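You operate a simulated robot arm through the tools that you are given. There is no shell and no other tool.

The job below is to be done with a simulated robot arm. You get a single attempt, and the scene is never put back.

TASK
Power the orange sensor and slide it along until its lamp turns amber.
Fine: push the orange plug home before the socket box goes on; loosen the black star knob to slide, tighten it after; leave the other knob, plugs and button alone. Where these are worked on the way, their far stop is far enough and under half their travel is too little: black star knob.

It is judged by the outcome, as a careful person would: the job done as asked, and still so three seconds after it is handed in. It fails if anything else is knocked over, pushed out of place, dropped, spilled or broken.

THE ROBOT
A 7-joint arm with a three-finger gripper, fixed in place. Base frame: the origin is on the floor under the middle of its stand, x ahead of it, y to its left, z up. Lengths are in mm, angles in degrees, forces in N, time in s.
It reaches about 1342 mm from its shoulder. Its first joint turns from -166.0 to 166.0 degrees. Payload 2.69 kg.
The tool frame sits at the grasp point between the pads (the TCP): z along the fingers, y along the line on which they close. The tips reach 30 mm beyond it. The gripper opens to 128 mm; its body begins 117 mm behind the TCP.
Orientation is that of the tool frame in the base frame, as a unit quaternion [w, x, y, z]. With the fingers straight down and closing along the base's y, the tool's x points along the base's -x, its y along +y and its z along -z.

THE INTERFACE
- The arm moves only by the tool apply_moves. Its argument "series" is a list of rows, each a list of 6 numbers: the shift along the tool's x, y, z in units of 100 mm (1.0 is 100 mm), then the turn, a rotation vector about the tool's x, y, z in units of 180 degrees (1.0 is 180 degrees). In form: [[x, y, z, rx, ry, rz], ...]. A call has 1 to 20 rows; each row is the pose to reach, as a shift and turn from the pose commanded when the call began, along the tool's axes at that moment. "claw" is the finger opening in mm, from 0 to 128, set as the call begins (left out, the last holds). A call with a number of a shift or a turn outside -1 to 1 is refused whole. Each row takes 0.2 s and may step no farther than 50 mm and 8.6 degrees from the row before; otherwise, or with a gripper value out of range, the whole call is refused. A pose out of reach is approached as far as the arm can. The call stops where the force on the tool passes 90 N (or 10 N more than at its start, if that is more) or the arm is blocked; 0.2 s more then pass. Each finger travels about 127 mm/s and halts on what it meets, pressing with about 23 N; the grip force reading is that of the motor and also rises with nothing between the fingers. The clock runs only during rows and for 0.2 s after the last one: add rows that repeat a pose to give the fingers time. The reply holds the time, the measured pose of the TCP, the force on the tool along the base axes, the opening and the grip force, in the units named above and with some noise, with the torque about the TCP (base axes, N m) and any sound that the robot's microphone picked up.
- Cameras (640 x 400 px; columns grow to the right, rows downward): "scene" is fixed at [220.6, 648.5, 1425.8]; the picture's right is [-0.46, -0.89, 0.00], its down [-0.69, 0.35, -0.64] and it looks along [0.56, -0.29, -0.77] (base axes); focal length 214 px, centre (320, 200). "wrist" rides on the gripper at [58, 54, -131] in the tool frame; the picture's right is [-0.68, 0.74, 0.00], its down [-0.62, -0.57, -0.55] and it looks along [-0.40, -0.37, 0.84] (tool axes); focal length 234 px, centre (320, 200). There is no depth. A picture from a camera that has moved, and an enlarged one, comes with that camera's place and axes in the base frame and with its lens.
- grab_frame(camera): a new picture of that camera. The clock stands still meanwhile.
- lift_body(by): moves the trunk up (or, below 0, down) by that many mm; the arm rides with it, the base frame stays. It gives what a move gives, with no picture.
- enlarge(camera, box): a new picture of the part [left, top, right, bottom] of that camera's present view, enlarged. The clock stands still meanwhile.
- sign_off(): hands the job in; it is judged then, once.

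Places have to be worked out from the pictures, the camera data and where the tool is seen. Open the gripper and draw the arm clear of the work before you hand the job in, unless the task says otherwise.

The tools are called by a JSON object that holds its "method" and its "body". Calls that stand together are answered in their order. apply_moves: Moves the arm, as the interface text tells. Its arguments: {"type":"object","properties":{"series":{"type":"array","items":{"type":"array","items":{"type":"number"}}},"claw":{"type":"number"}},"required":["series"]} The other tools are called the same way: lift_body (by) moves the trunk up or down; grab_frame (camera) takes a picture; enlarge (camera, box) takes an enlarged picture of a part of a camera's view; sign_off () hands the job in.

At the start:

```text
clock: 0.0
position: [733.2, 26.4, 1205.1]
tool_rot: [0.0, 0.0, 1.0, 0.0]
ft_force: [-0.6, -0.8, 0.7]
ft_torque: [0.0, -0.01, 0.0]
opening: 127.9
grip_force: 0.0
trunk travel left (down, up): [-150.0, 200.0]
```

scene: 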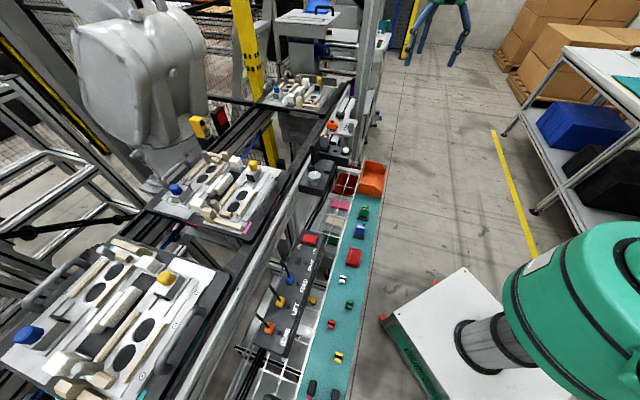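
wrist: 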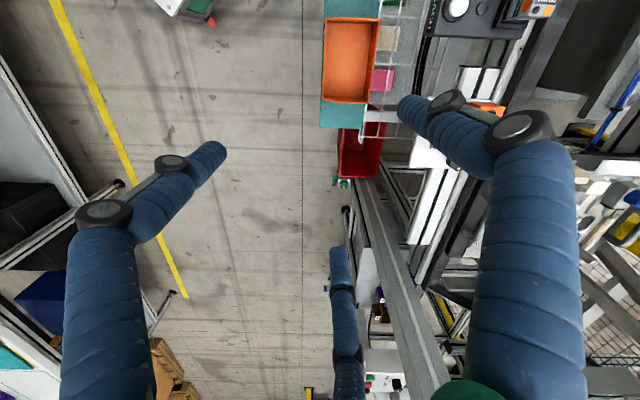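

The scene view is crowded, so I start by enlarging the workbench areas to find the orange sensor, the plugs, the socket box and the knobs.

{"method": "enlarge", "body": {"camera": "scene", "box": [220, 220, 380, 400]}}

{"method": "enlarge", "body": {"camera": "scene", "box": [280, 90, 400, 240]}}

{"method": "enlarge", "body": {"camera": "wrist", "box": [300, 0, 620, 200]}}

```text
2.22 times, centred on (300, 310) of scene
camera zoom: at [220.6, 648.5, 1425.8], right [-0.46, -0.89, 0.0], down [-0.69, 0.35, -0.64], along [0.56, -0.29, -0.77], focal length 477 px, centre (364, -44)
```

zoom: 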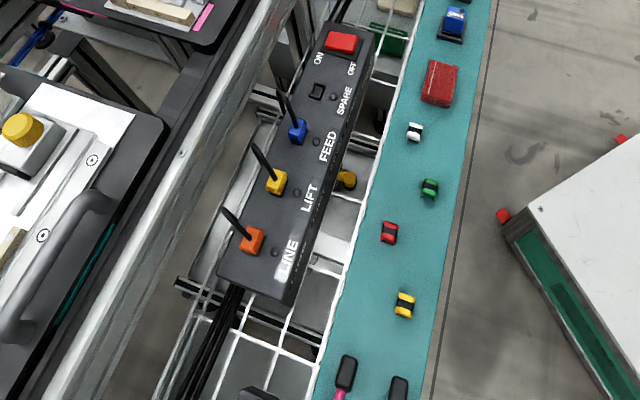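

```text
2.67 times, centred on (340, 165) of scene
camera zoom: at [220.6, 648.5, 1425.8], right [-0.46, -0.89, 0.0], down [-0.69, 0.35, -0.64], along [0.56, -0.29, -0.77], focal length 572 px, centre (267, 293)
```

zoom: 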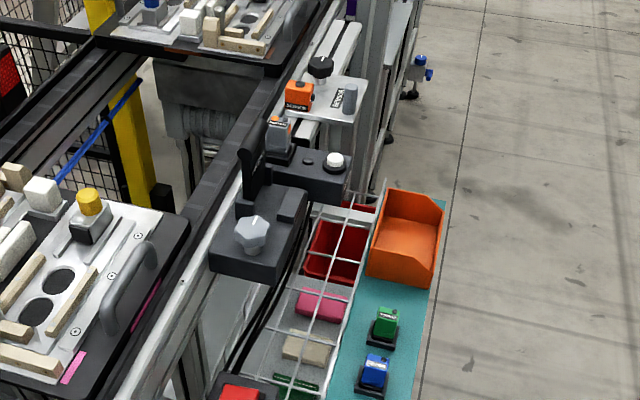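

```text
2.00 times, centred on (460, 100) of wrist
camera zoom: at [674.2, 80.8, 1336.6], right [0.68, 0.74, 0.0], down [0.62, -0.57, 0.55], along [0.4, -0.37, -0.84], focal length 468 px, centre (40, 400)
```

zoom: 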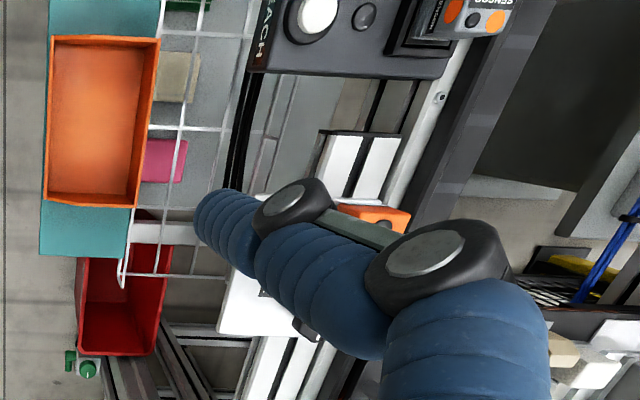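

I see a power strip with a red rocker and plugs (orange LINE, yellow LIFT, blue FEED), a white-button box, a grey knob, and the orange sensor on a carriage with a black star knob. I enlarge each of them more.

{"method": "enlarge", "body": {"camera": "scene", "box": [310, 95, 370, 140]}}

{"method": "enlarge", "body": {"camera": "scene", "box": [300, 130, 360, 200]}}

{"method": "enlarge", "body": {"camera": "scene", "box": [255, 225, 330, 300]}}

{"method": "enlarge", "body": {"camera": "scene", "box": [250, 290, 330, 360]}}

{"method": "enlarge", "body": {"camera": "wrist", "box": [420, 0, 570, 80]}}

```text
8.89 times, centred on (340, 118) of scene
camera zoom: at [220.6, 648.5, 1425.8], right [-0.46, -0.89, 0.0], down [-0.69, 0.35, -0.64], along [0.56, -0.29, -0.77], focal length 1906 px, centre (142, 933)
```

zoom: 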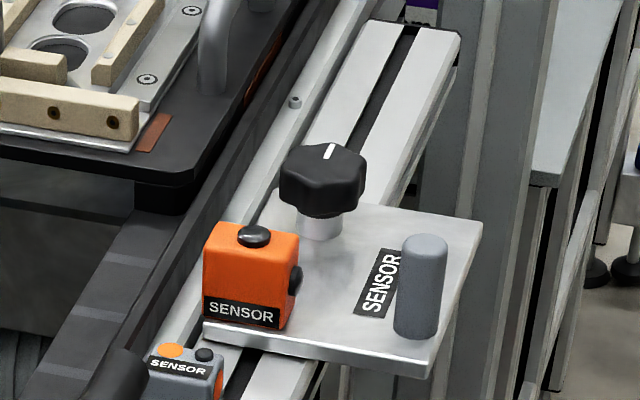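

```text
5.71 times, centred on (330, 165) of scene
camera zoom: at [220.6, 648.5, 1425.8], right [-0.46, -0.89, 0.0], down [-0.69, 0.35, -0.64], along [0.56, -0.29, -0.77], focal length 1226 px, centre (263, 400)
```

zoom: 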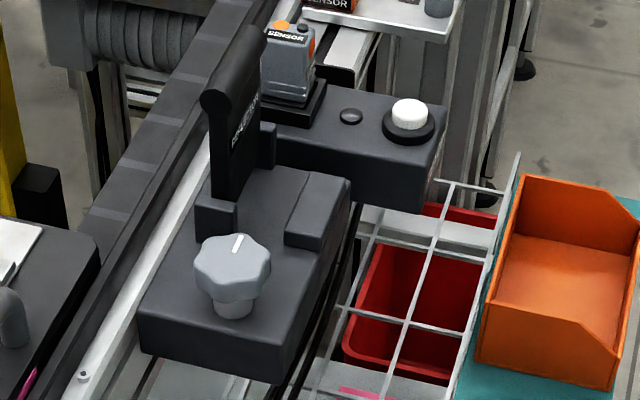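

```text
5.33 times, centred on (292, 262) of scene
camera zoom: at [220.6, 648.5, 1425.8], right [-0.46, -0.89, 0.0], down [-0.69, 0.35, -0.64], along [0.56, -0.29, -0.77], focal length 1144 px, centre (467, -133)
```

zoom: 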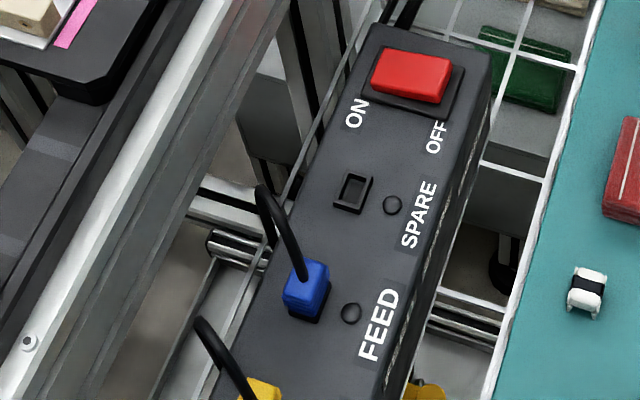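

```text
5.71 times, centred on (290, 325) of scene
camera zoom: at [220.6, 648.5, 1425.8], right [-0.46, -0.89, 0.0], down [-0.69, 0.35, -0.64], along [0.56, -0.29, -0.77], focal length 1226 px, centre (491, -514)
```

zoom: 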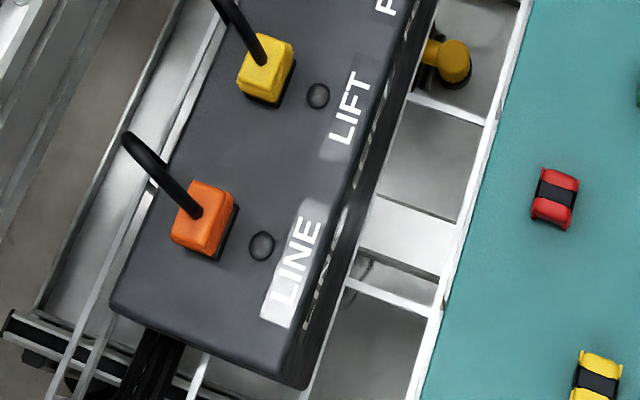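

```text
4.27 times, centred on (495, 40) of wrist
camera zoom: at [674.2, 80.8, 1336.6], right [0.68, 0.74, 0.0], down [0.62, -0.57, 0.55], along [0.4, -0.37, -0.84], focal length 999 px, centre (-427, 883)
```

zoom: 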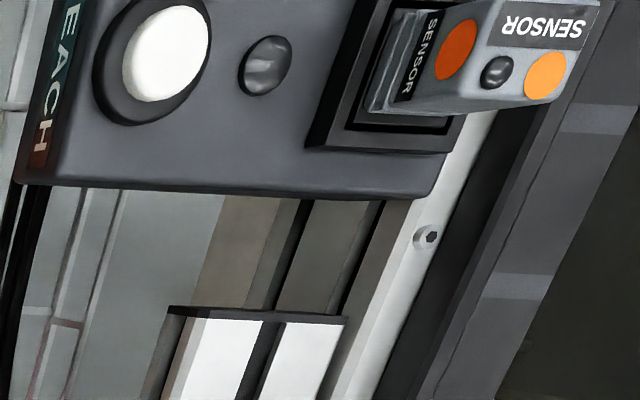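

The white button works out at about (767, 255, 918) from both views. Before going closer I need to know the finger layout, so I look at the gripper in the scene view and close the fingers in free air.

{"method": "enlarge", "body": {"camera": "scene", "box": [395, 0, 480, 70]}}

{"method": "apply_moves", "body": {"series": [[0, 0, 0, 0, 0, 0], [0, 0, 0, 0, 0, 0], [0, 0, 0, 0, 0, 0], [0, 0, 0, 0, 0, 0]], "claw": 0}}

{"method": "grab_frame", "body": {"camera": "wrist"}}

{"method": "enlarge", "body": {"camera": "scene", "box": [395, 0, 480, 70]}}

```text
5.71 times, centred on (438, 35) of scene
camera zoom: at [220.6, 648.5, 1425.8], right [-0.46, -0.89, 0.0], down [-0.69, 0.35, -0.64], along [0.56, -0.29, -0.77], focal length 1226 px, centre (-351, 1143)
```

zoom: 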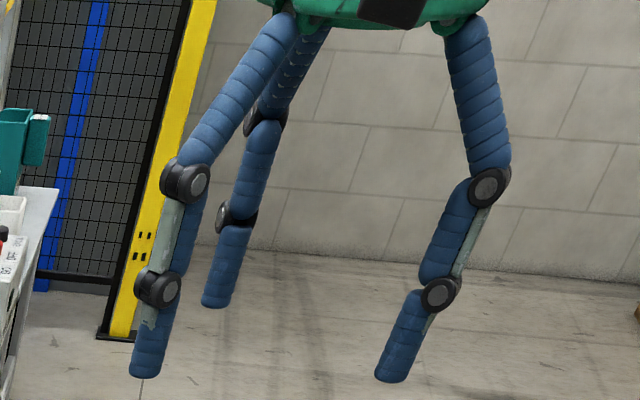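

```text
clock: 1.0
position: [733.4, 26.5, 1205.2]
tool_rot: [0.001, 0.001, 1.0, 0.0]
ft_force: [0.6, -1.2, 1.4]
ft_torque: [0.01, -0.01, 0.02]
opening: 2.0
grip_force: 23.0
trunk travel left (down, up): [-150.0, 200.0]
```

```text
taken
camera wrist: at [674.2, 80.8, 1336.6], right [0.68, 0.74, 0.0], down [0.62, -0.57, 0.55], along [0.4, -0.37, -0.84], focal length 234 px, centre (320, 200)
```

wrist: 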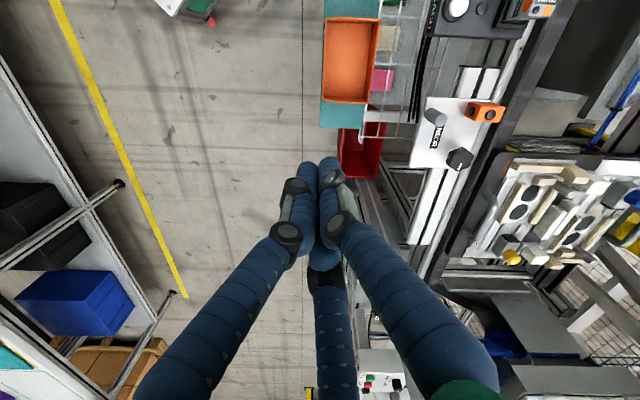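

```text
5.71 times, centred on (438, 35) of scene
camera zoom: at [220.6, 648.5, 1425.8], right [-0.46, -0.89, 0.0], down [-0.69, 0.35, -0.64], along [0.56, -0.29, -0.77], focal length 1226 px, centre (-351, 1143)
```

zoom: 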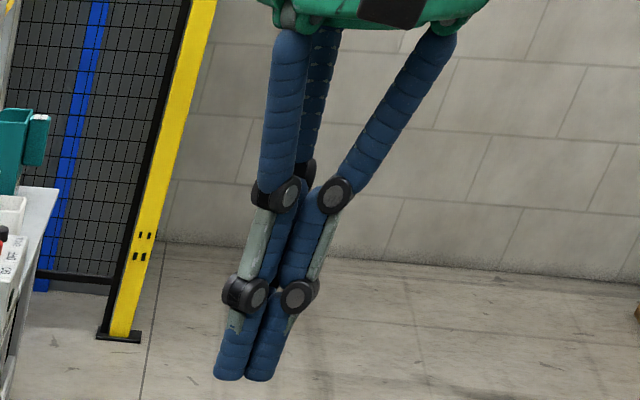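

The three fingers close centrically (pads ~120° apart, tips ~16–20 mm thick). With them closed, the sensor carriage is now visible to the wrist camera, so I enlarge it for triangulation.

{"method": "enlarge", "body": {"camera": "wrist", "box": [400, 60, 530, 260]}}

{"method": "enlarge", "body": {"camera": "wrist", "box": [400, 90, 520, 180]}}

{"method": "enlarge", "body": {"camera": "wrist", "box": [430, 0, 570, 60]}}

```text
2.00 times, centred on (465, 160) of wrist
camera zoom: at [674.2, 80.8, 1336.6], right [0.68, 0.74, 0.0], down [0.62, -0.57, 0.55], along [0.4, -0.37, -0.84], focal length 468 px, centre (30, 280)
```

zoom: 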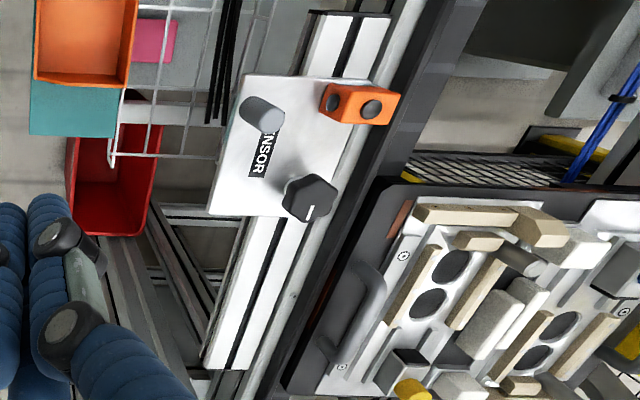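

```text
4.44 times, centred on (460, 135) of wrist
camera zoom: at [674.2, 80.8, 1336.6], right [0.68, 0.74, 0.0], down [0.62, -0.57, 0.55], along [0.4, -0.37, -0.84], focal length 1041 px, centre (-302, 489)
```

zoom: 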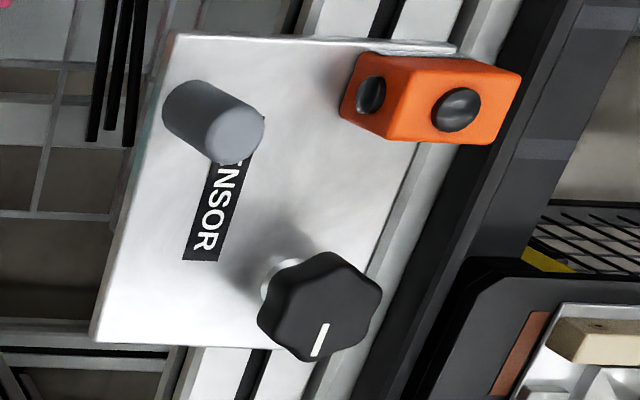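

```text
4.57 times, centred on (500, 30) of wrist
camera zoom: at [674.2, 80.8, 1336.6], right [0.68, 0.74, 0.0], down [0.62, -0.57, 0.55], along [0.4, -0.37, -0.84], focal length 1070 px, centre (-503, 977)
```

zoom: 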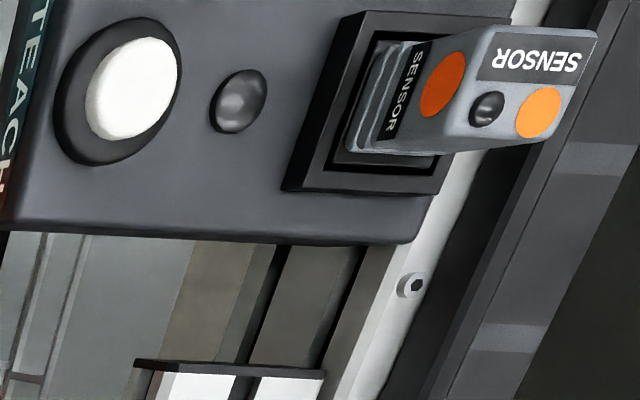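

Triangulation gives: knob top ≈ (978, 157, 932), post top ≈ (881, 159, 945), sensor top lamp ≈ (929, 224, 942), plate top z ≈ 900, and the rail running along (0.71, -0.71). First I go over to the socket box, moving high in steps towards about (420, 600, 1150).

{"method": "apply_moves", "body": {"series": [[0.173, 0.319, 0.03, 0, 0, 0], [0.347, 0.638, 0.06, 0, 0, 0], [0.52, 0.957, 0.09, 0, 0, 0]]}}

{"method": "apply_moves", "body": {"series": [[0.173, 0.319, 0.03, 0, 0, 0], [0.347, 0.638, 0.06, 0, 0, 0], [0.52, 0.957, 0.09, 0, 0, 0]]}}

{"method": "apply_moves", "body": {"series": [[0.173, 0.319, 0.03, 0, 0, 0], [0.347, 0.638, 0.06, 0, 0, 0], [0.52, 0.957, 0.09, 0, 0, 0]]}}

{"method": "grab_frame", "body": {"camera": "wrist"}}

{"method": "grab_frame", "body": {"camera": "scene"}}

```text
clock: 1.8
position: [684.2, 121.6, 1197.8]
tool_rot: [0.0, 0.0, 1.0, -0.001]
ft_force: [0.2, -0.9, 0.3]
ft_torque: [-0.01, 0.01, 0.01]
opening: 2.3
grip_force: 23.0
trunk travel left (down, up): [-150.0, 200.0]
```

```text
clock: 2.6
position: [629.2, 218.6, 1186.4]
tool_rot: [0.0, -0.001, 1.0, 0.0]
ft_force: [-1.0, 0.2, -0.9]
ft_torque: [-0.01, 0.0, -0.03]
opening: 2.0
grip_force: 22.7
trunk travel left (down, up): [-150.0, 200.0]
```

```text
clock: 3.4
position: [576.3, 316.6, 1177.0]
tool_rot: [0.0, 0.0, 1.0, 0.0]
ft_force: [0.0, 0.5, 0.0]
ft_torque: [-0.01, 0.02, 0.0]
opening: 2.2
grip_force: 22.9
trunk travel left (down, up): [-150.0, 200.0]
```

```text
taken
camera wrist: at [517.5, 370.0, 1308.7], right [0.68, 0.74, 0.0], down [0.62, -0.56, 0.55], along [0.4, -0.37, -0.84], focal length 234 px, centre (320, 200)
```

wrist: 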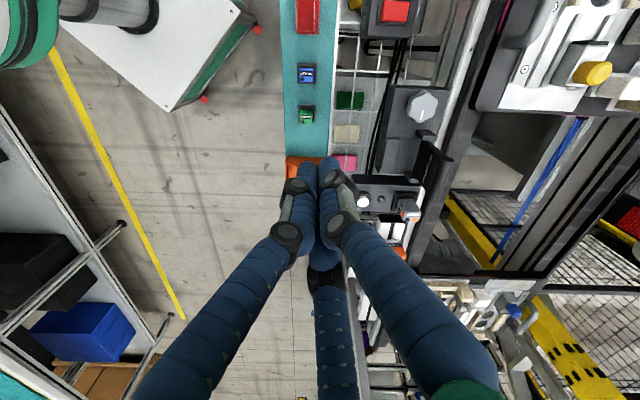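

```text
taken
```

scene: 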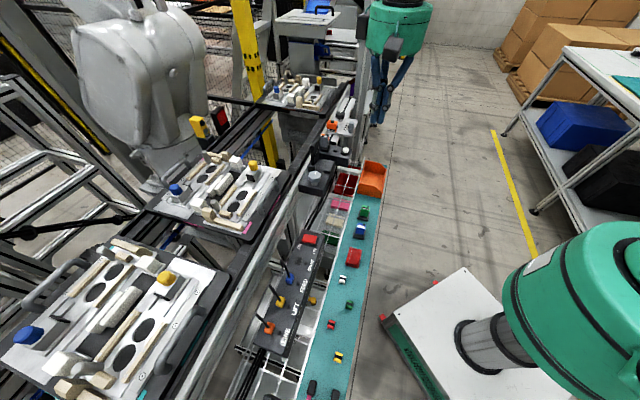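

The arm moves cleanly. I take one enlarged look at the TEACH box from this angle, then carry on towards the socket box.

{"method": "enlarge", "body": {"camera": "wrist", "box": [330, 60, 470, 260]}}

{"method": "apply_moves", "body": {"series": [[0.173, 0.319, 0.0, 0, 0, 0], [0.347, 0.638, 0.0, 0, 0, 0], [0.52, 0.957, 0.0, 0, 0, 0]]}}

{"method": "apply_moves", "body": {"series": [[0.173, 0.319, 0.0, 0, 0, 0], [0.347, 0.638, 0.0, 0, 0, 0], [0.52, 0.957, 0.0, 0, 0, 0]]}}

{"method": "grab_frame", "body": {"camera": "wrist"}}

{"method": "grab_frame", "body": {"camera": "scene"}}

```text
2.00 times, centred on (400, 160) of wrist
camera zoom: at [517.5, 370.0, 1308.7], right [0.68, 0.74, 0.0], down [0.62, -0.56, 0.55], along [0.4, -0.37, -0.84], focal length 468 px, centre (160, 280)
```

zoom: 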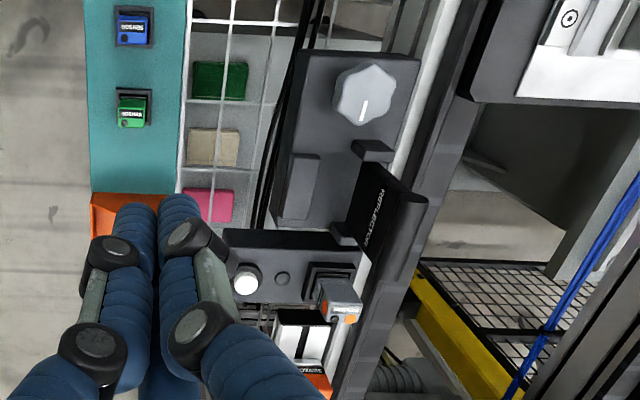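

```text
clock: 4.2
position: [524.6, 411.7, 1177.6]
tool_rot: [0.0, 0.0, 1.0, 0.0]
ft_force: [-0.1, 0.3, -0.6]
ft_torque: [-0.02, -0.01, -0.01]
opening: 2.3
grip_force: 23.2
trunk travel left (down, up): [-150.0, 200.0]
```

```text
clock: 5.0
position: [469.6, 507.9, 1178.5]
tool_rot: [0.0, 0.0, 1.0, 0.0]
ft_force: [-0.2, -0.5, 0.6]
ft_torque: [0.0, 0.0, 0.0]
opening: 2.1
grip_force: 22.3
trunk travel left (down, up): [-150.0, 200.0]
```

```text
taken
camera wrist: at [411.0, 562.6, 1309.7], right [0.68, 0.74, 0.0], down [0.62, -0.57, 0.55], along [0.4, -0.37, -0.84], focal length 234 px, centre (320, 200)
```

wrist: 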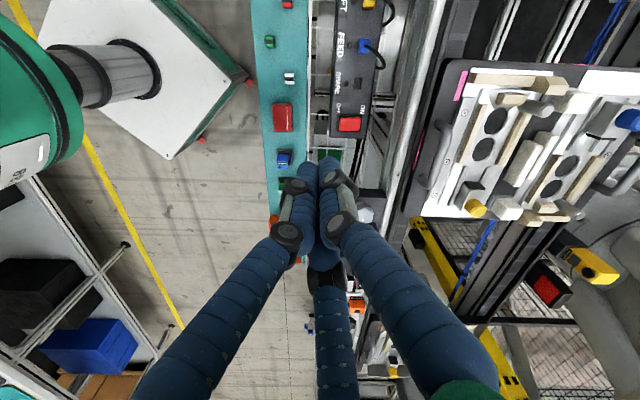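

```text
taken
```

scene: 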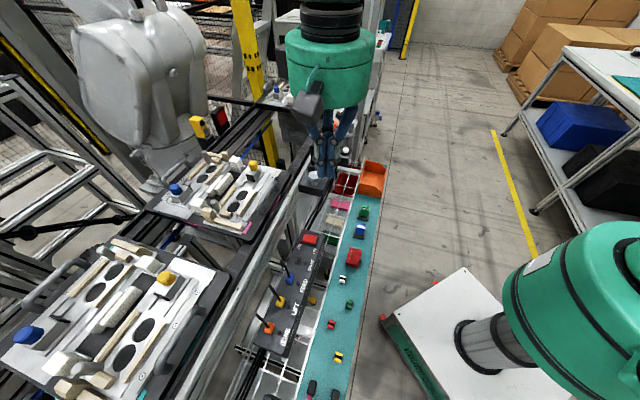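

I see blue and green "SENSOR" pieces on the teal mat and a "REFLECTOR" under the grey knob. I need to tell clearly which plug is "the orange plug", so I enlarge these and the strip.

{"method": "enlarge", "body": {"camera": "wrist", "box": [260, 130, 320, 200]}}

{"method": "enlarge", "body": {"camera": "wrist", "box": [320, 0, 400, 150]}}

{"method": "enlarge", "body": {"camera": "scene", "box": [335, 195, 385, 245]}}

{"method": "enlarge", "body": {"camera": "scene", "box": [255, 310, 295, 345]}}

{"method": "enlarge", "body": {"camera": "scene", "box": [260, 265, 310, 320]}}

```text
5.71 times, centred on (290, 165) of wrist
camera zoom: at [411.0, 562.6, 1309.7], right [0.68, 0.74, 0.0], down [0.62, -0.57, 0.55], along [0.4, -0.37, -0.84], focal length 1338 px, centre (491, 400)
```

zoom: 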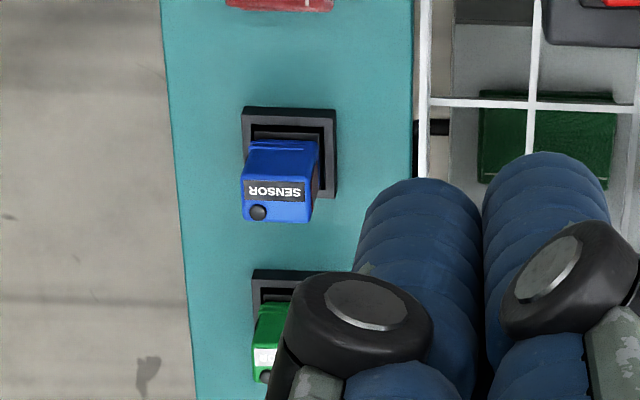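

```text
2.67 times, centred on (360, 75) of wrist
camera zoom: at [411.0, 562.6, 1309.7], right [0.68, 0.74, 0.0], down [0.62, -0.57, 0.55], along [0.4, -0.37, -0.84], focal length 624 px, centre (213, 533)
```

zoom: 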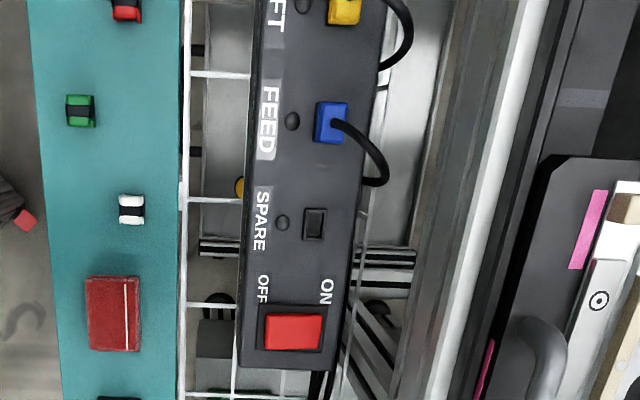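

```text
8.00 times, centred on (360, 220) of scene
camera zoom: at [220.6, 648.5, 1425.8], right [-0.46, -0.89, 0.0], down [-0.69, 0.35, -0.64], along [0.56, -0.29, -0.77], focal length 1716 px, centre (0, 40)
```

zoom: 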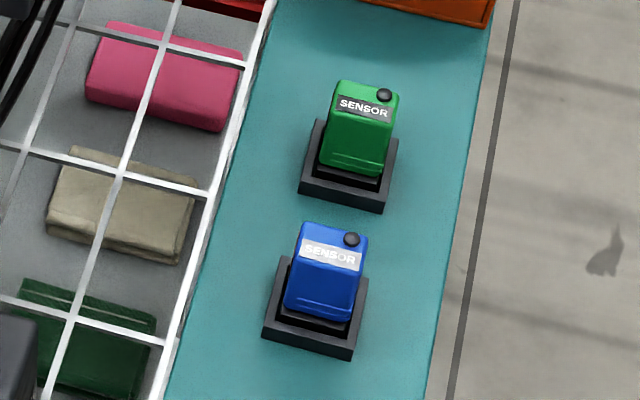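

```text
11.43 times, centred on (275, 328) of scene
camera zoom: at [220.6, 648.5, 1425.8], right [-0.46, -0.89, 0.0], down [-0.69, 0.35, -0.64], along [0.56, -0.29, -0.77], focal length 2451 px, centre (834, -1257)
```

zoom: 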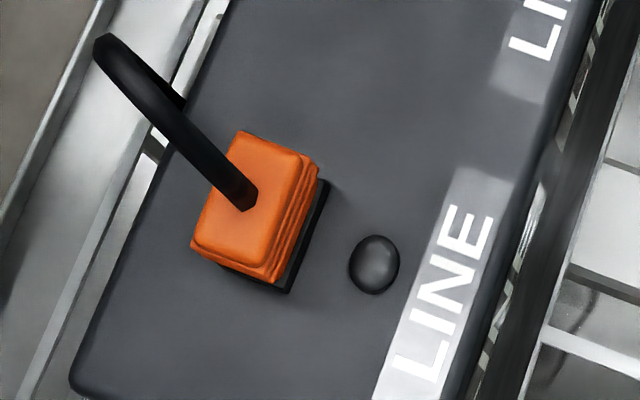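

```text
7.27 times, centred on (285, 292) of scene
camera zoom: at [220.6, 648.5, 1425.8], right [-0.46, -0.89, 0.0], down [-0.69, 0.35, -0.64], along [0.56, -0.29, -0.77], focal length 1560 px, centre (574, -473)
```

zoom: 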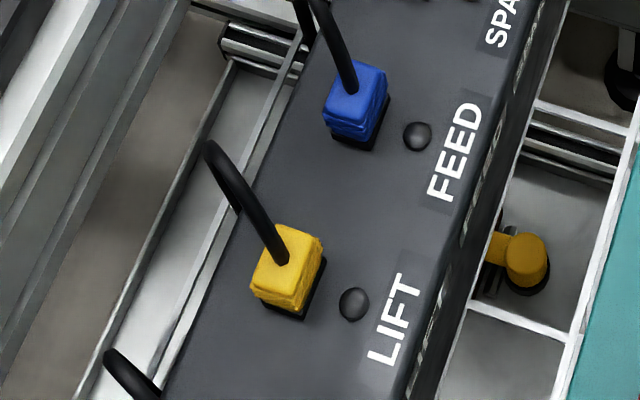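

The orange plug is the LINE one on the socket box (the only orange plug); the strip seems lower, roughly z ≈ 800. I move over the LINE plug at a safe height to measure it and the neighbouring clearances.

{"method": "apply_moves", "body": {"series": [[0.118, 0.233, 0.1, 0, 0, 0], [0.236, 0.467, 0.2, 0, 0, 0], [0.353, 0.7, 0.3, 0, 0, 0]]}}

{"method": "apply_moves", "body": {"series": [[0.118, 0.233, 0.1, 0, 0, 0], [0.236, 0.467, 0.2, 0, 0, 0], [0.353, 0.7, 0.3, 0, 0, 0]]}}

{"method": "grab_frame", "body": {"camera": "wrist"}}

{"method": "grab_frame", "body": {"camera": "scene"}}

```text
clock: 5.8
position: [436.4, 575.1, 1147.8]
tool_rot: [0.0, 0.0, 1.0, 0.0]
ft_force: [0.3, -0.2, -0.7]
ft_torque: [-0.01, 0.0, 0.01]
opening: 2.0
grip_force: 23.3
trunk travel left (down, up): [-150.0, 200.0]
```

```text
clock: 6.6
position: [403.1, 646.1, 1119.8]
tool_rot: [0.0, 0.0, 1.0, 0.0]
ft_force: [0.2, 0.2, 0.1]
ft_torque: [-0.02, 0.01, -0.01]
opening: 2.3
grip_force: 23.0
trunk travel left (down, up): [-150.0, 200.0]
```

```text
taken
camera wrist: at [343.7, 700.2, 1251.0], right [0.68, 0.74, 0.0], down [0.62, -0.57, 0.55], along [0.4, -0.37, -0.84], focal length 234 px, centre (320, 200)
```

wrist: 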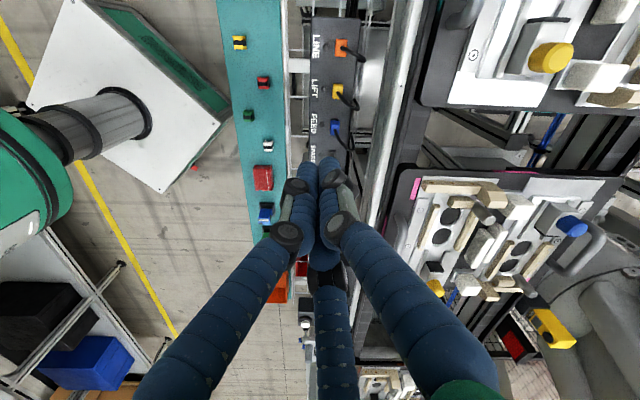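

```text
taken
```

scene: 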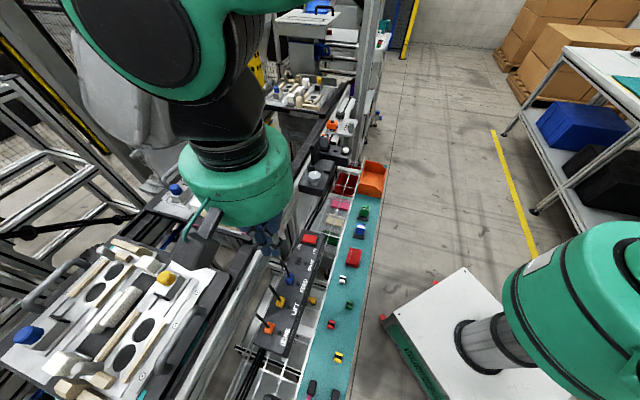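

The three plugs are now visible to the wrist camera. I enlarge to triangulate them and judge the plug's depth.

{"method": "enlarge", "body": {"camera": "wrist", "box": [300, 20, 380, 150]}}

{"method": "enlarge", "body": {"camera": "wrist", "box": [320, 30, 370, 70]}}

{"method": "enlarge", "body": {"camera": "wrist", "box": [320, 75, 370, 140]}}

```text
3.08 times, centred on (340, 85) of wrist
camera zoom: at [343.7, 700.2, 1251.0], right [0.68, 0.74, 0.0], down [0.62, -0.57, 0.55], along [0.4, -0.37, -0.84], focal length 720 px, centre (258, 554)
```

zoom: 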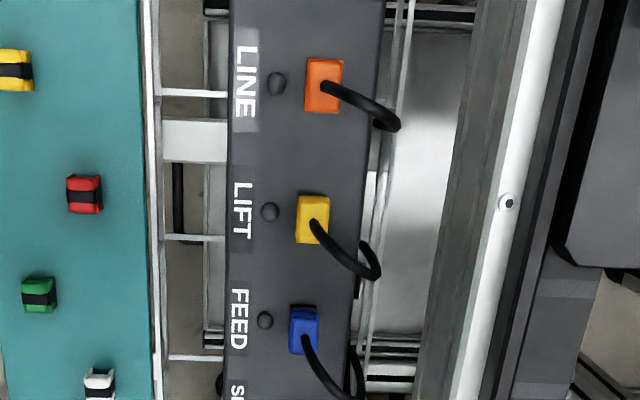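

```text
10.00 times, centred on (345, 50) of wrist
camera zoom: at [343.7, 700.2, 1251.0], right [0.68, 0.74, 0.0], down [0.62, -0.57, 0.55], along [0.4, -0.37, -0.84], focal length 2342 px, centre (70, 1700)
```

zoom: 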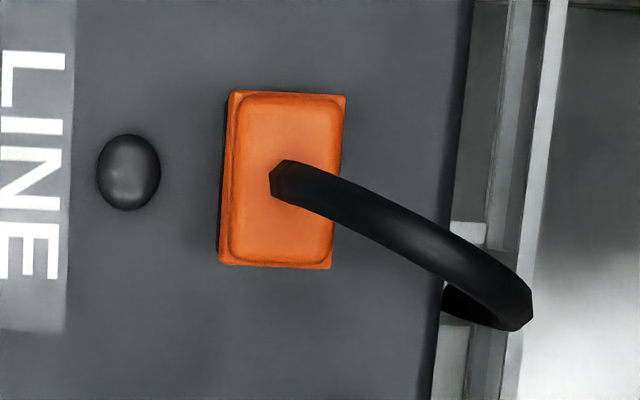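

```text
6.15 times, centred on (345, 108) of wrist
camera zoom: at [343.7, 700.2, 1251.0], right [0.68, 0.74, 0.0], down [0.62, -0.57, 0.55], along [0.4, -0.37, -0.84], focal length 1441 px, centre (166, 769)
```

zoom: 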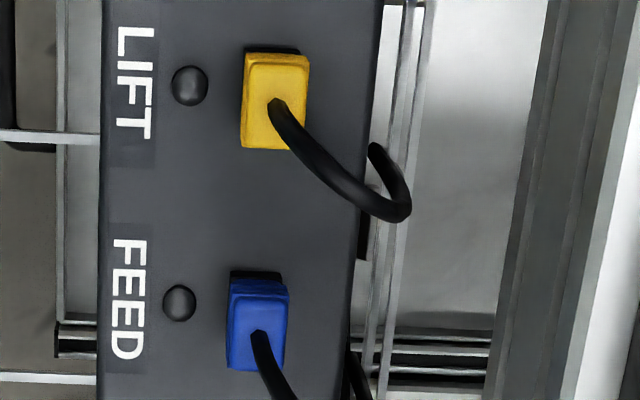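

The LINE plug's cord entry comes out at about (368, 723, 791), with the cord arcing away to the far side. I turn the tool 15° so a finger gap faces the cord, open to 12 mm and move above the plug.

{"method": "apply_moves", "body": {"series": [[0.088, 0.194, 0.25, 0, 0, -0.0208], [0.176, 0.387, 0.5, 0, 0, -0.0417], [0.263, 0.58, 0.75, 0, 0, -0.0625], [0.351, 0.774, 1.0, 0, 0, -0.0833], [0.351, 0.774, 1.0, 0, 0, -0.0833]], "claw": 12}}

{"method": "grab_frame", "body": {"camera": "wrist"}}

{"method": "grab_frame", "body": {"camera": "scene"}}

```text
clock: 7.8
position: [365.9, 727.0, 1018.2]
tool_rot: [0.0, -0.132, 0.991, 0.0]
ft_force: [0.2, 0.7, -0.6]
ft_torque: [-0.01, -0.02, 0.01]
opening: 12.2
grip_force: 0.1
trunk travel left (down, up): [-150.0, 200.0]
```

```text
taken
camera wrist: at [295.0, 762.7, 1149.5], right [0.46, 0.89, 0.0], down [0.74, -0.39, 0.55], along [0.49, -0.25, -0.84], focal length 234 px, centre (320, 200)
```

wrist: 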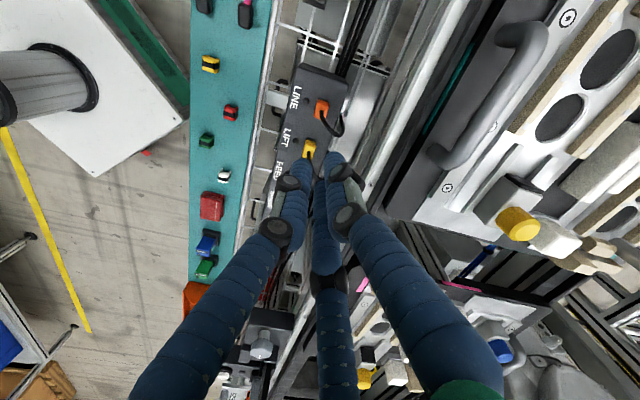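

```text
taken
```

scene: 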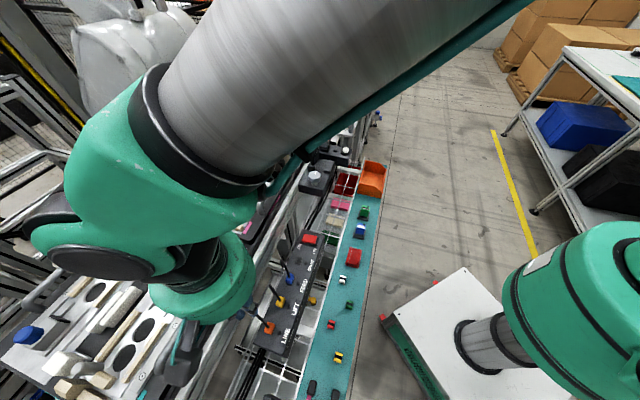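

I enlarge the wrist view to refine the plug's place from this closer position.

{"method": "enlarge", "body": {"camera": "wrist", "box": [290, 80, 350, 130]}}

{"method": "enlarge", "body": {"camera": "wrist", "box": [260, 60, 370, 190]}}

{"method": "enlarge", "body": {"camera": "scene", "box": [240, 290, 300, 350]}}

```text
8.00 times, centred on (320, 105) of wrist
camera zoom: at [295.0, 762.7, 1149.5], right [0.46, 0.89, 0.0], down [0.74, -0.39, 0.55], along [0.49, -0.25, -0.84], focal length 1873 px, centre (320, 960)
```

zoom: 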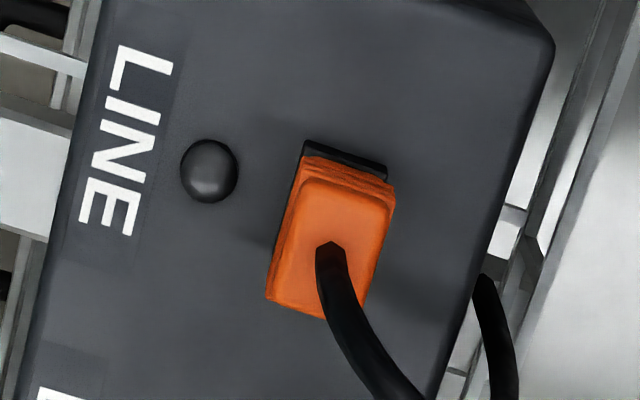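

```text
3.08 times, centred on (315, 125) of wrist
camera zoom: at [295.0, 762.7, 1149.5], right [0.46, 0.89, 0.0], down [0.74, -0.39, 0.55], along [0.49, -0.25, -0.84], focal length 720 px, centre (335, 431)
```

zoom: 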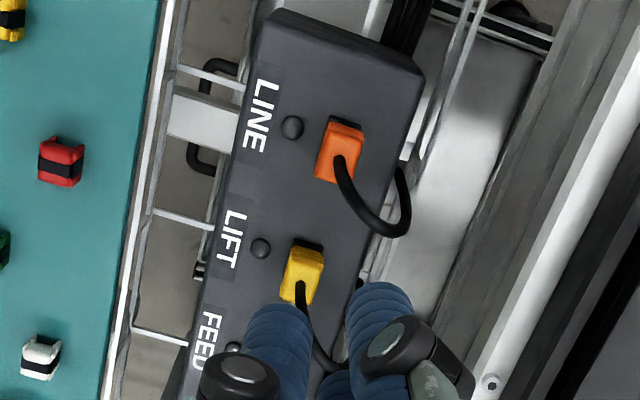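

```text
6.67 times, centred on (270, 320) of scene
camera zoom: at [220.6, 648.5, 1425.8], right [-0.46, -0.89, 0.0], down [-0.69, 0.35, -0.64], along [0.56, -0.29, -0.77], focal length 1430 px, centre (653, -600)
```

zoom: 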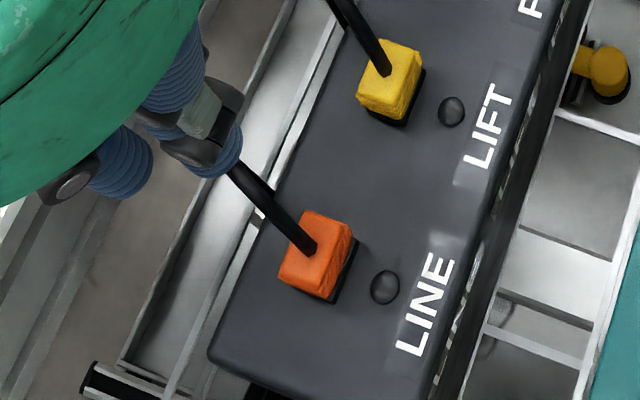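

Two wrist views agree on the plug top centre at about (369.3, 726.6, 768). I lower to TCP z ≈ 840 (tips ≈ 810), correcting 4 mm sideways, and look again.

{"method": "apply_moves", "body": {"series": [[-0.014, -0.001, 0.33, 0, 0, 0], [-0.028, -0.002, 0.67, 0, 0, 0], [-0.043, -0.003, 1.0, 0, 0, 0]]}}

{"method": "apply_moves", "body": {"series": [[0, 0, 0.26, 0, 0, 0], [0, 0, 0.52, 0, 0, 0], [0, 0, 0.78, 0, 0, 0], [0, 0, 0.78, 0, 0, 0]]}}

{"method": "grab_frame", "body": {"camera": "wrist"}}

{"method": "enlarge", "body": {"camera": "wrist", "box": [270, 100, 370, 220]}}

{"method": "enlarge", "body": {"camera": "scene", "box": [220, 260, 320, 370]}}

```text
clock: 8.6
position: [372.0, 725.6, 919.5]
tool_rot: [0.0, -0.131, 0.991, 0.0]
ft_force: [-0.3, -0.1, 0.1]
ft_torque: [-0.02, 0.03, 0.0]
opening: 12.0
grip_force: 0.0
trunk travel left (down, up): [-150.0, 200.0]
```

```text
clock: 9.6
position: [370.3, 723.5, 840.0]
tool_rot: [0.0, -0.13, 0.991, 0.0]
ft_force: [1.1, -1.2, -0.7]
ft_torque: [-0.01, 0.02, 0.0]
opening: 12.0
grip_force: 0.1
trunk travel left (down, up): [-150.0, 200.0]
```

```text
taken
camera wrist: at [300.5, 760.6, 971.4], right [0.46, 0.89, 0.0], down [0.74, -0.39, 0.55], along [0.49, -0.25, -0.84], focal length 234 px, centre (320, 200)
```

wrist: 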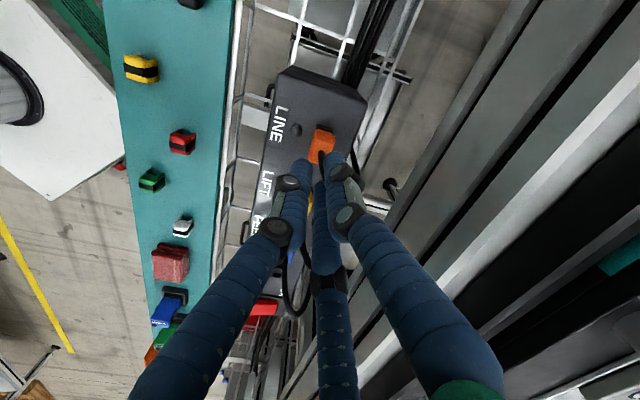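

```text
3.33 times, centred on (320, 160) of wrist
camera zoom: at [300.5, 760.6, 971.4], right [0.46, 0.89, 0.0], down [0.74, -0.39, 0.55], along [0.49, -0.25, -0.84], focal length 781 px, centre (320, 333)
```

zoom: 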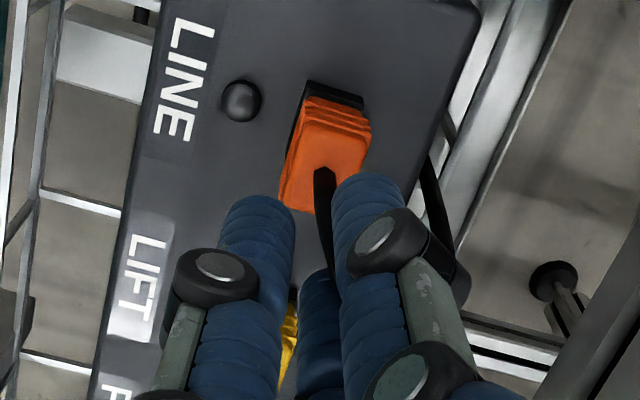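

```text
3.64 times, centred on (270, 315) of scene
camera zoom: at [220.6, 648.5, 1425.8], right [-0.46, -0.89, 0.0], down [-0.69, 0.35, -0.64], along [0.56, -0.29, -0.77], focal length 780 px, centre (502, -218)
```

zoom: 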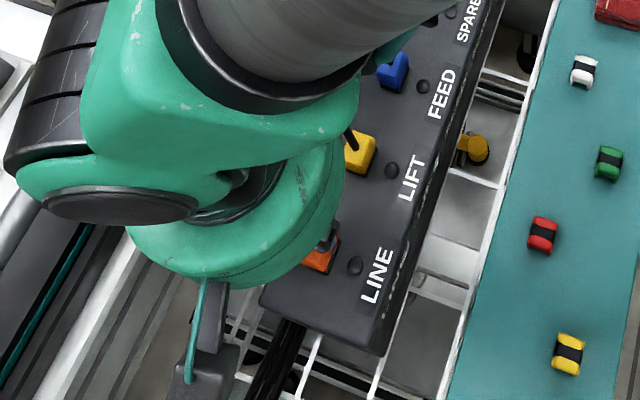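

The tool is centred within ~2 mm over the plug, tips ≈ 40 mm above it. I come down to just above the plug top and then press in small steps while watching the force.

{"method": "apply_moves", "body": {"series": [[0.001, 0.01, 0.11, 0, 0, 0], [0.001, 0.019, 0.22, 0, 0, 0], [0.001, 0.019, 0.3, 0, 0, 0], [0.001, 0.019, 0.3, 0, 0, 0]]}}

{"method": "enlarge", "body": {"camera": "wrist", "box": [270, 110, 370, 230]}}

```text
clock: 10.6
position: [370.4, 723.7, 809.7]
tool_rot: [0.001, -0.13, 0.991, 0.0]
ft_force: [0.0, 0.5, -0.4]
ft_torque: [0.01, 0.03, 0.02]
opening: 12.1
grip_force: 0.2
trunk travel left (down, up): [-150.0, 200.0]
```

```text
3.33 times, centred on (320, 170) of wrist
camera zoom: at [299.4, 761.0, 940.6], right [0.46, 0.89, 0.0], down [0.74, -0.39, 0.55], along [0.49, -0.25, -0.84], focal length 781 px, centre (320, 300)
```

zoom: 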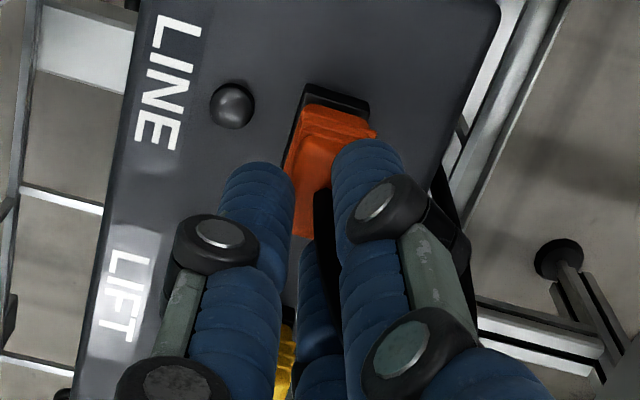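

The tips sit just above the plug. I close slightly to 8 mm so all three tips bear on it and press down in 2 mm steps.

{"method": "apply_moves", "body": {"series": [[0, 0, 0, 0, 0, 0], [0, 0, 0.03, 0, 0, 0], [0, 0, 0.05, 0, 0, 0], [0, 0, 0.07, 0, 0, 0], [0, 0, 0.08, 0, 0, 0], [0, 0, 0.09, 0, 0, 0], [0, 0, 0.1, 0, 0, 0], [0, 0, 0.1, 0, 0, 0]], "claw": 8}}

{"method": "enlarge", "body": {"camera": "wrist", "box": [270, 110, 370, 230]}}

```text
clock: 12.4
position: [371.5, 725.5, 798.3]
tool_rot: [0.0, -0.131, 0.991, 0.001]
ft_force: [-0.4, -2.5, 7.5]
ft_torque: [-0.11, 0.0, -0.02]
opening: 7.2
grip_force: 0.1
trunk travel left (down, up): [-150.0, 200.0]
```

```text
3.33 times, centred on (320, 170) of wrist
camera zoom: at [299.8, 762.3, 932.1], right [0.46, 0.89, 0.0], down [0.74, -0.39, 0.55], along [0.49, -0.25, -0.84], focal length 781 px, centre (320, 300)
```

zoom: 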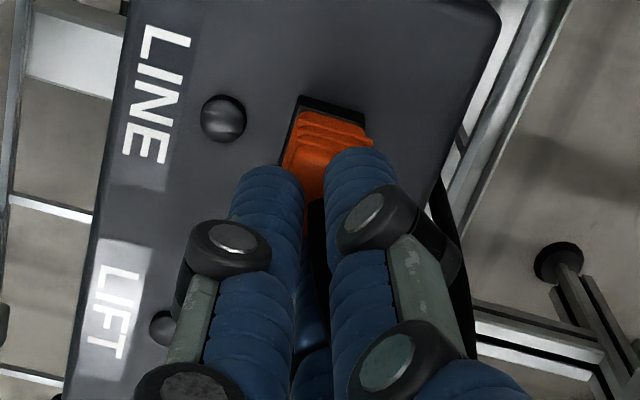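

Contact: 7.5 N upward at TCP z ≈ 800. I press on in 1 mm steps.

{"method": "apply_moves", "body": {"series": [[0, 0, 0.01, 0, 0, 0], [0, 0, 0.02, 0, 0, 0], [0, 0, 0.03, 0, 0, 0], [0, 0, 0.04, 0, 0, 0], [0, 0, 0.05, 0, 0, 0], [0, 0, 0.06, 0, 0, 0]]}}

{"method": "enlarge", "body": {"camera": "wrist", "box": [270, 110, 370, 230]}}

```text
clock: 13.8
position: [371.2, 724.4, 800.5]
tool_rot: [0.002, -0.131, 0.991, 0.003]
ft_force: [-7.3, -13.2, 69.3]
ft_torque: [-0.45, 0.15, -0.02]
opening: 7.0
grip_force: 0.0
trunk travel left (down, up): [-150.0, 200.0]
```

```text
3.33 times, centred on (320, 170) of wrist
camera zoom: at [299.5, 761.5, 931.6], right [0.46, 0.89, 0.01], down [0.74, -0.39, 0.55], along [0.49, -0.25, -0.84], focal length 781 px, centre (320, 300)
```

zoom: 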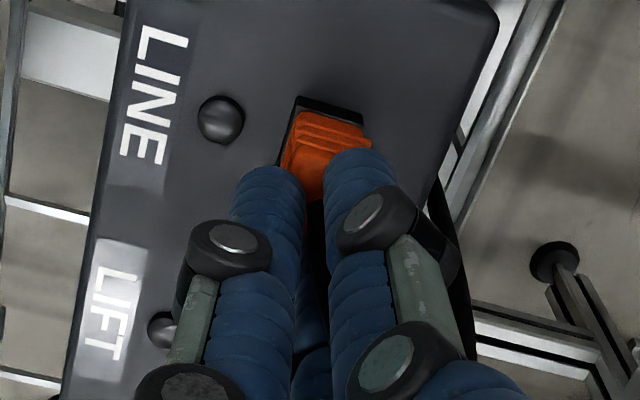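

Force reached 69 N with almost no travel and centred on the plug, so it is either stiff or already seated. I press a little further, up to the guard limit, and compare.

{"method": "apply_moves", "body": {"series": [[0, 0, 0.01, 0, 0, 0], [0, 0, 0.02, 0, 0, 0], [0, 0, 0.03, 0, 0, 0]]}}

{"method": "enlarge", "body": {"camera": "wrist", "box": [270, 110, 370, 230]}}

```text
clock: 14.6
position: [373.0, 729.3, 800.4]
tool_rot: [0.004, -0.13, 0.991, 0.006]
ft_force: [-0.5, -0.1, 27.2]
ft_torque: [-0.12, 0.08, -0.01]
opening: 9.1
grip_force: 0.5
trunk travel left (down, up): [-150.0, 200.0]
stopped in row 3: the force on the tool passed its limit at 91 N (the readings are from after the stop); the commanded pose is now the measured one
```

```text
3.33 times, centred on (320, 170) of wrist
camera zoom: at [301.4, 765.1, 932.2], right [0.46, 0.89, 0.01], down [0.74, -0.39, 0.55], along [0.49, -0.24, -0.84], focal length 781 px, centre (320, 300)
```

zoom: 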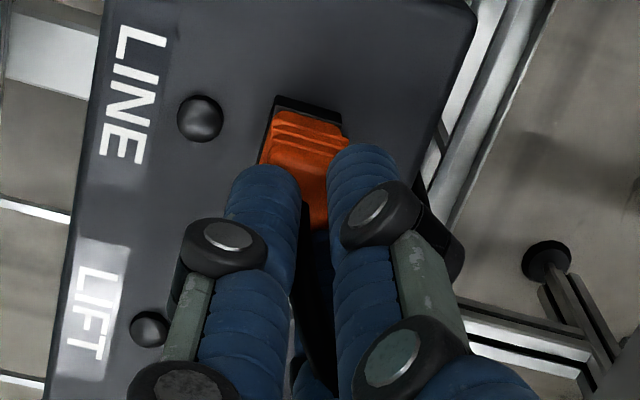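

Even 91 N did not move it and the tips slipped sideways a bit, so I stop pressing, lift clear, and compare the three plugs' seating closely.

{"method": "apply_moves", "body": {"series": [[0, 0, -0.2, 0, 0, 0], [0, 0, -0.5, 0, 0, 0], [0, 0, -1.0, 0, 0, 0], [0, 0, -1.0, 0, 0, 0]], "claw": 4}}

{"method": "grab_frame", "body": {"camera": "wrist"}}

{"method": "enlarge", "body": {"camera": "wrist", "box": [280, 90, 360, 190]}}

{"method": "enlarge", "body": {"camera": "scene", "box": [255, 290, 315, 350]}}

```text
clock: 15.6
position: [373.9, 723.2, 896.7]
tool_rot: [0.002, -0.13, 0.992, 0.003]
ft_force: [-0.4, 0.3, 0.7]
ft_torque: [0.01, -0.03, 0.01]
opening: 4.0
grip_force: 0.1
trunk travel left (down, up): [-150.0, 200.0]
```

```text
taken
camera wrist: at [302.1, 760.5, 1028.1], right [0.46, 0.89, 0.01], down [0.74, -0.39, 0.55], along [0.49, -0.25, -0.84], focal length 234 px, centre (320, 200)
```

wrist: 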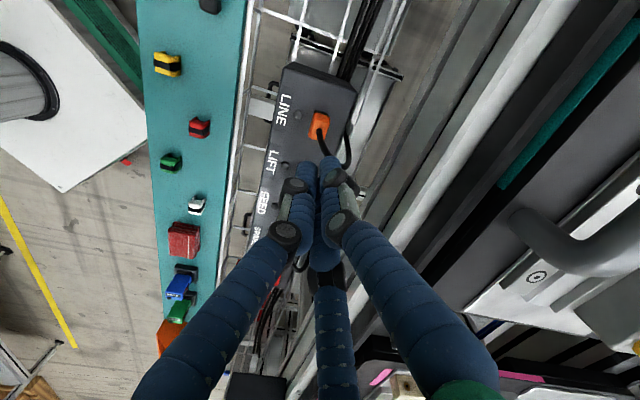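

```text
4.00 times, centred on (320, 140) of wrist
camera zoom: at [302.1, 760.5, 1028.1], right [0.46, 0.89, 0.01], down [0.74, -0.39, 0.55], along [0.49, -0.25, -0.84], focal length 937 px, centre (320, 440)
```

zoom: 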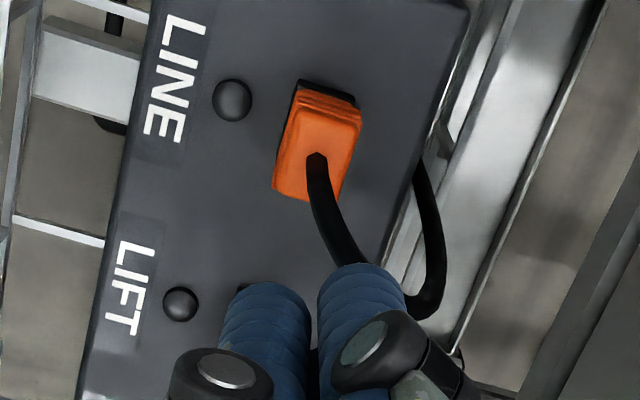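

```text
6.67 times, centred on (285, 320) of scene
camera zoom: at [220.6, 648.5, 1425.8], right [-0.46, -0.89, 0.0], down [-0.69, 0.35, -0.64], along [0.56, -0.29, -0.77], focal length 1430 px, centre (553, -600)
```

zoom: 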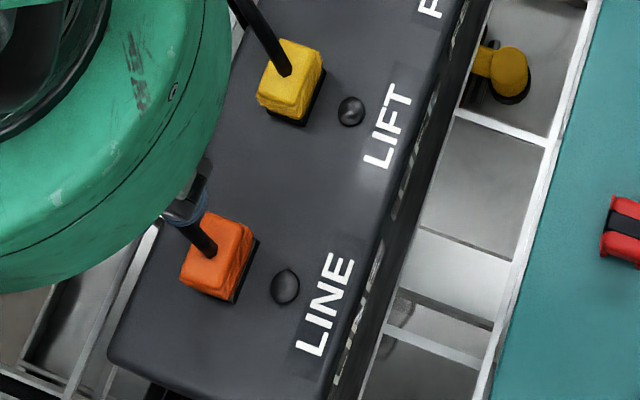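

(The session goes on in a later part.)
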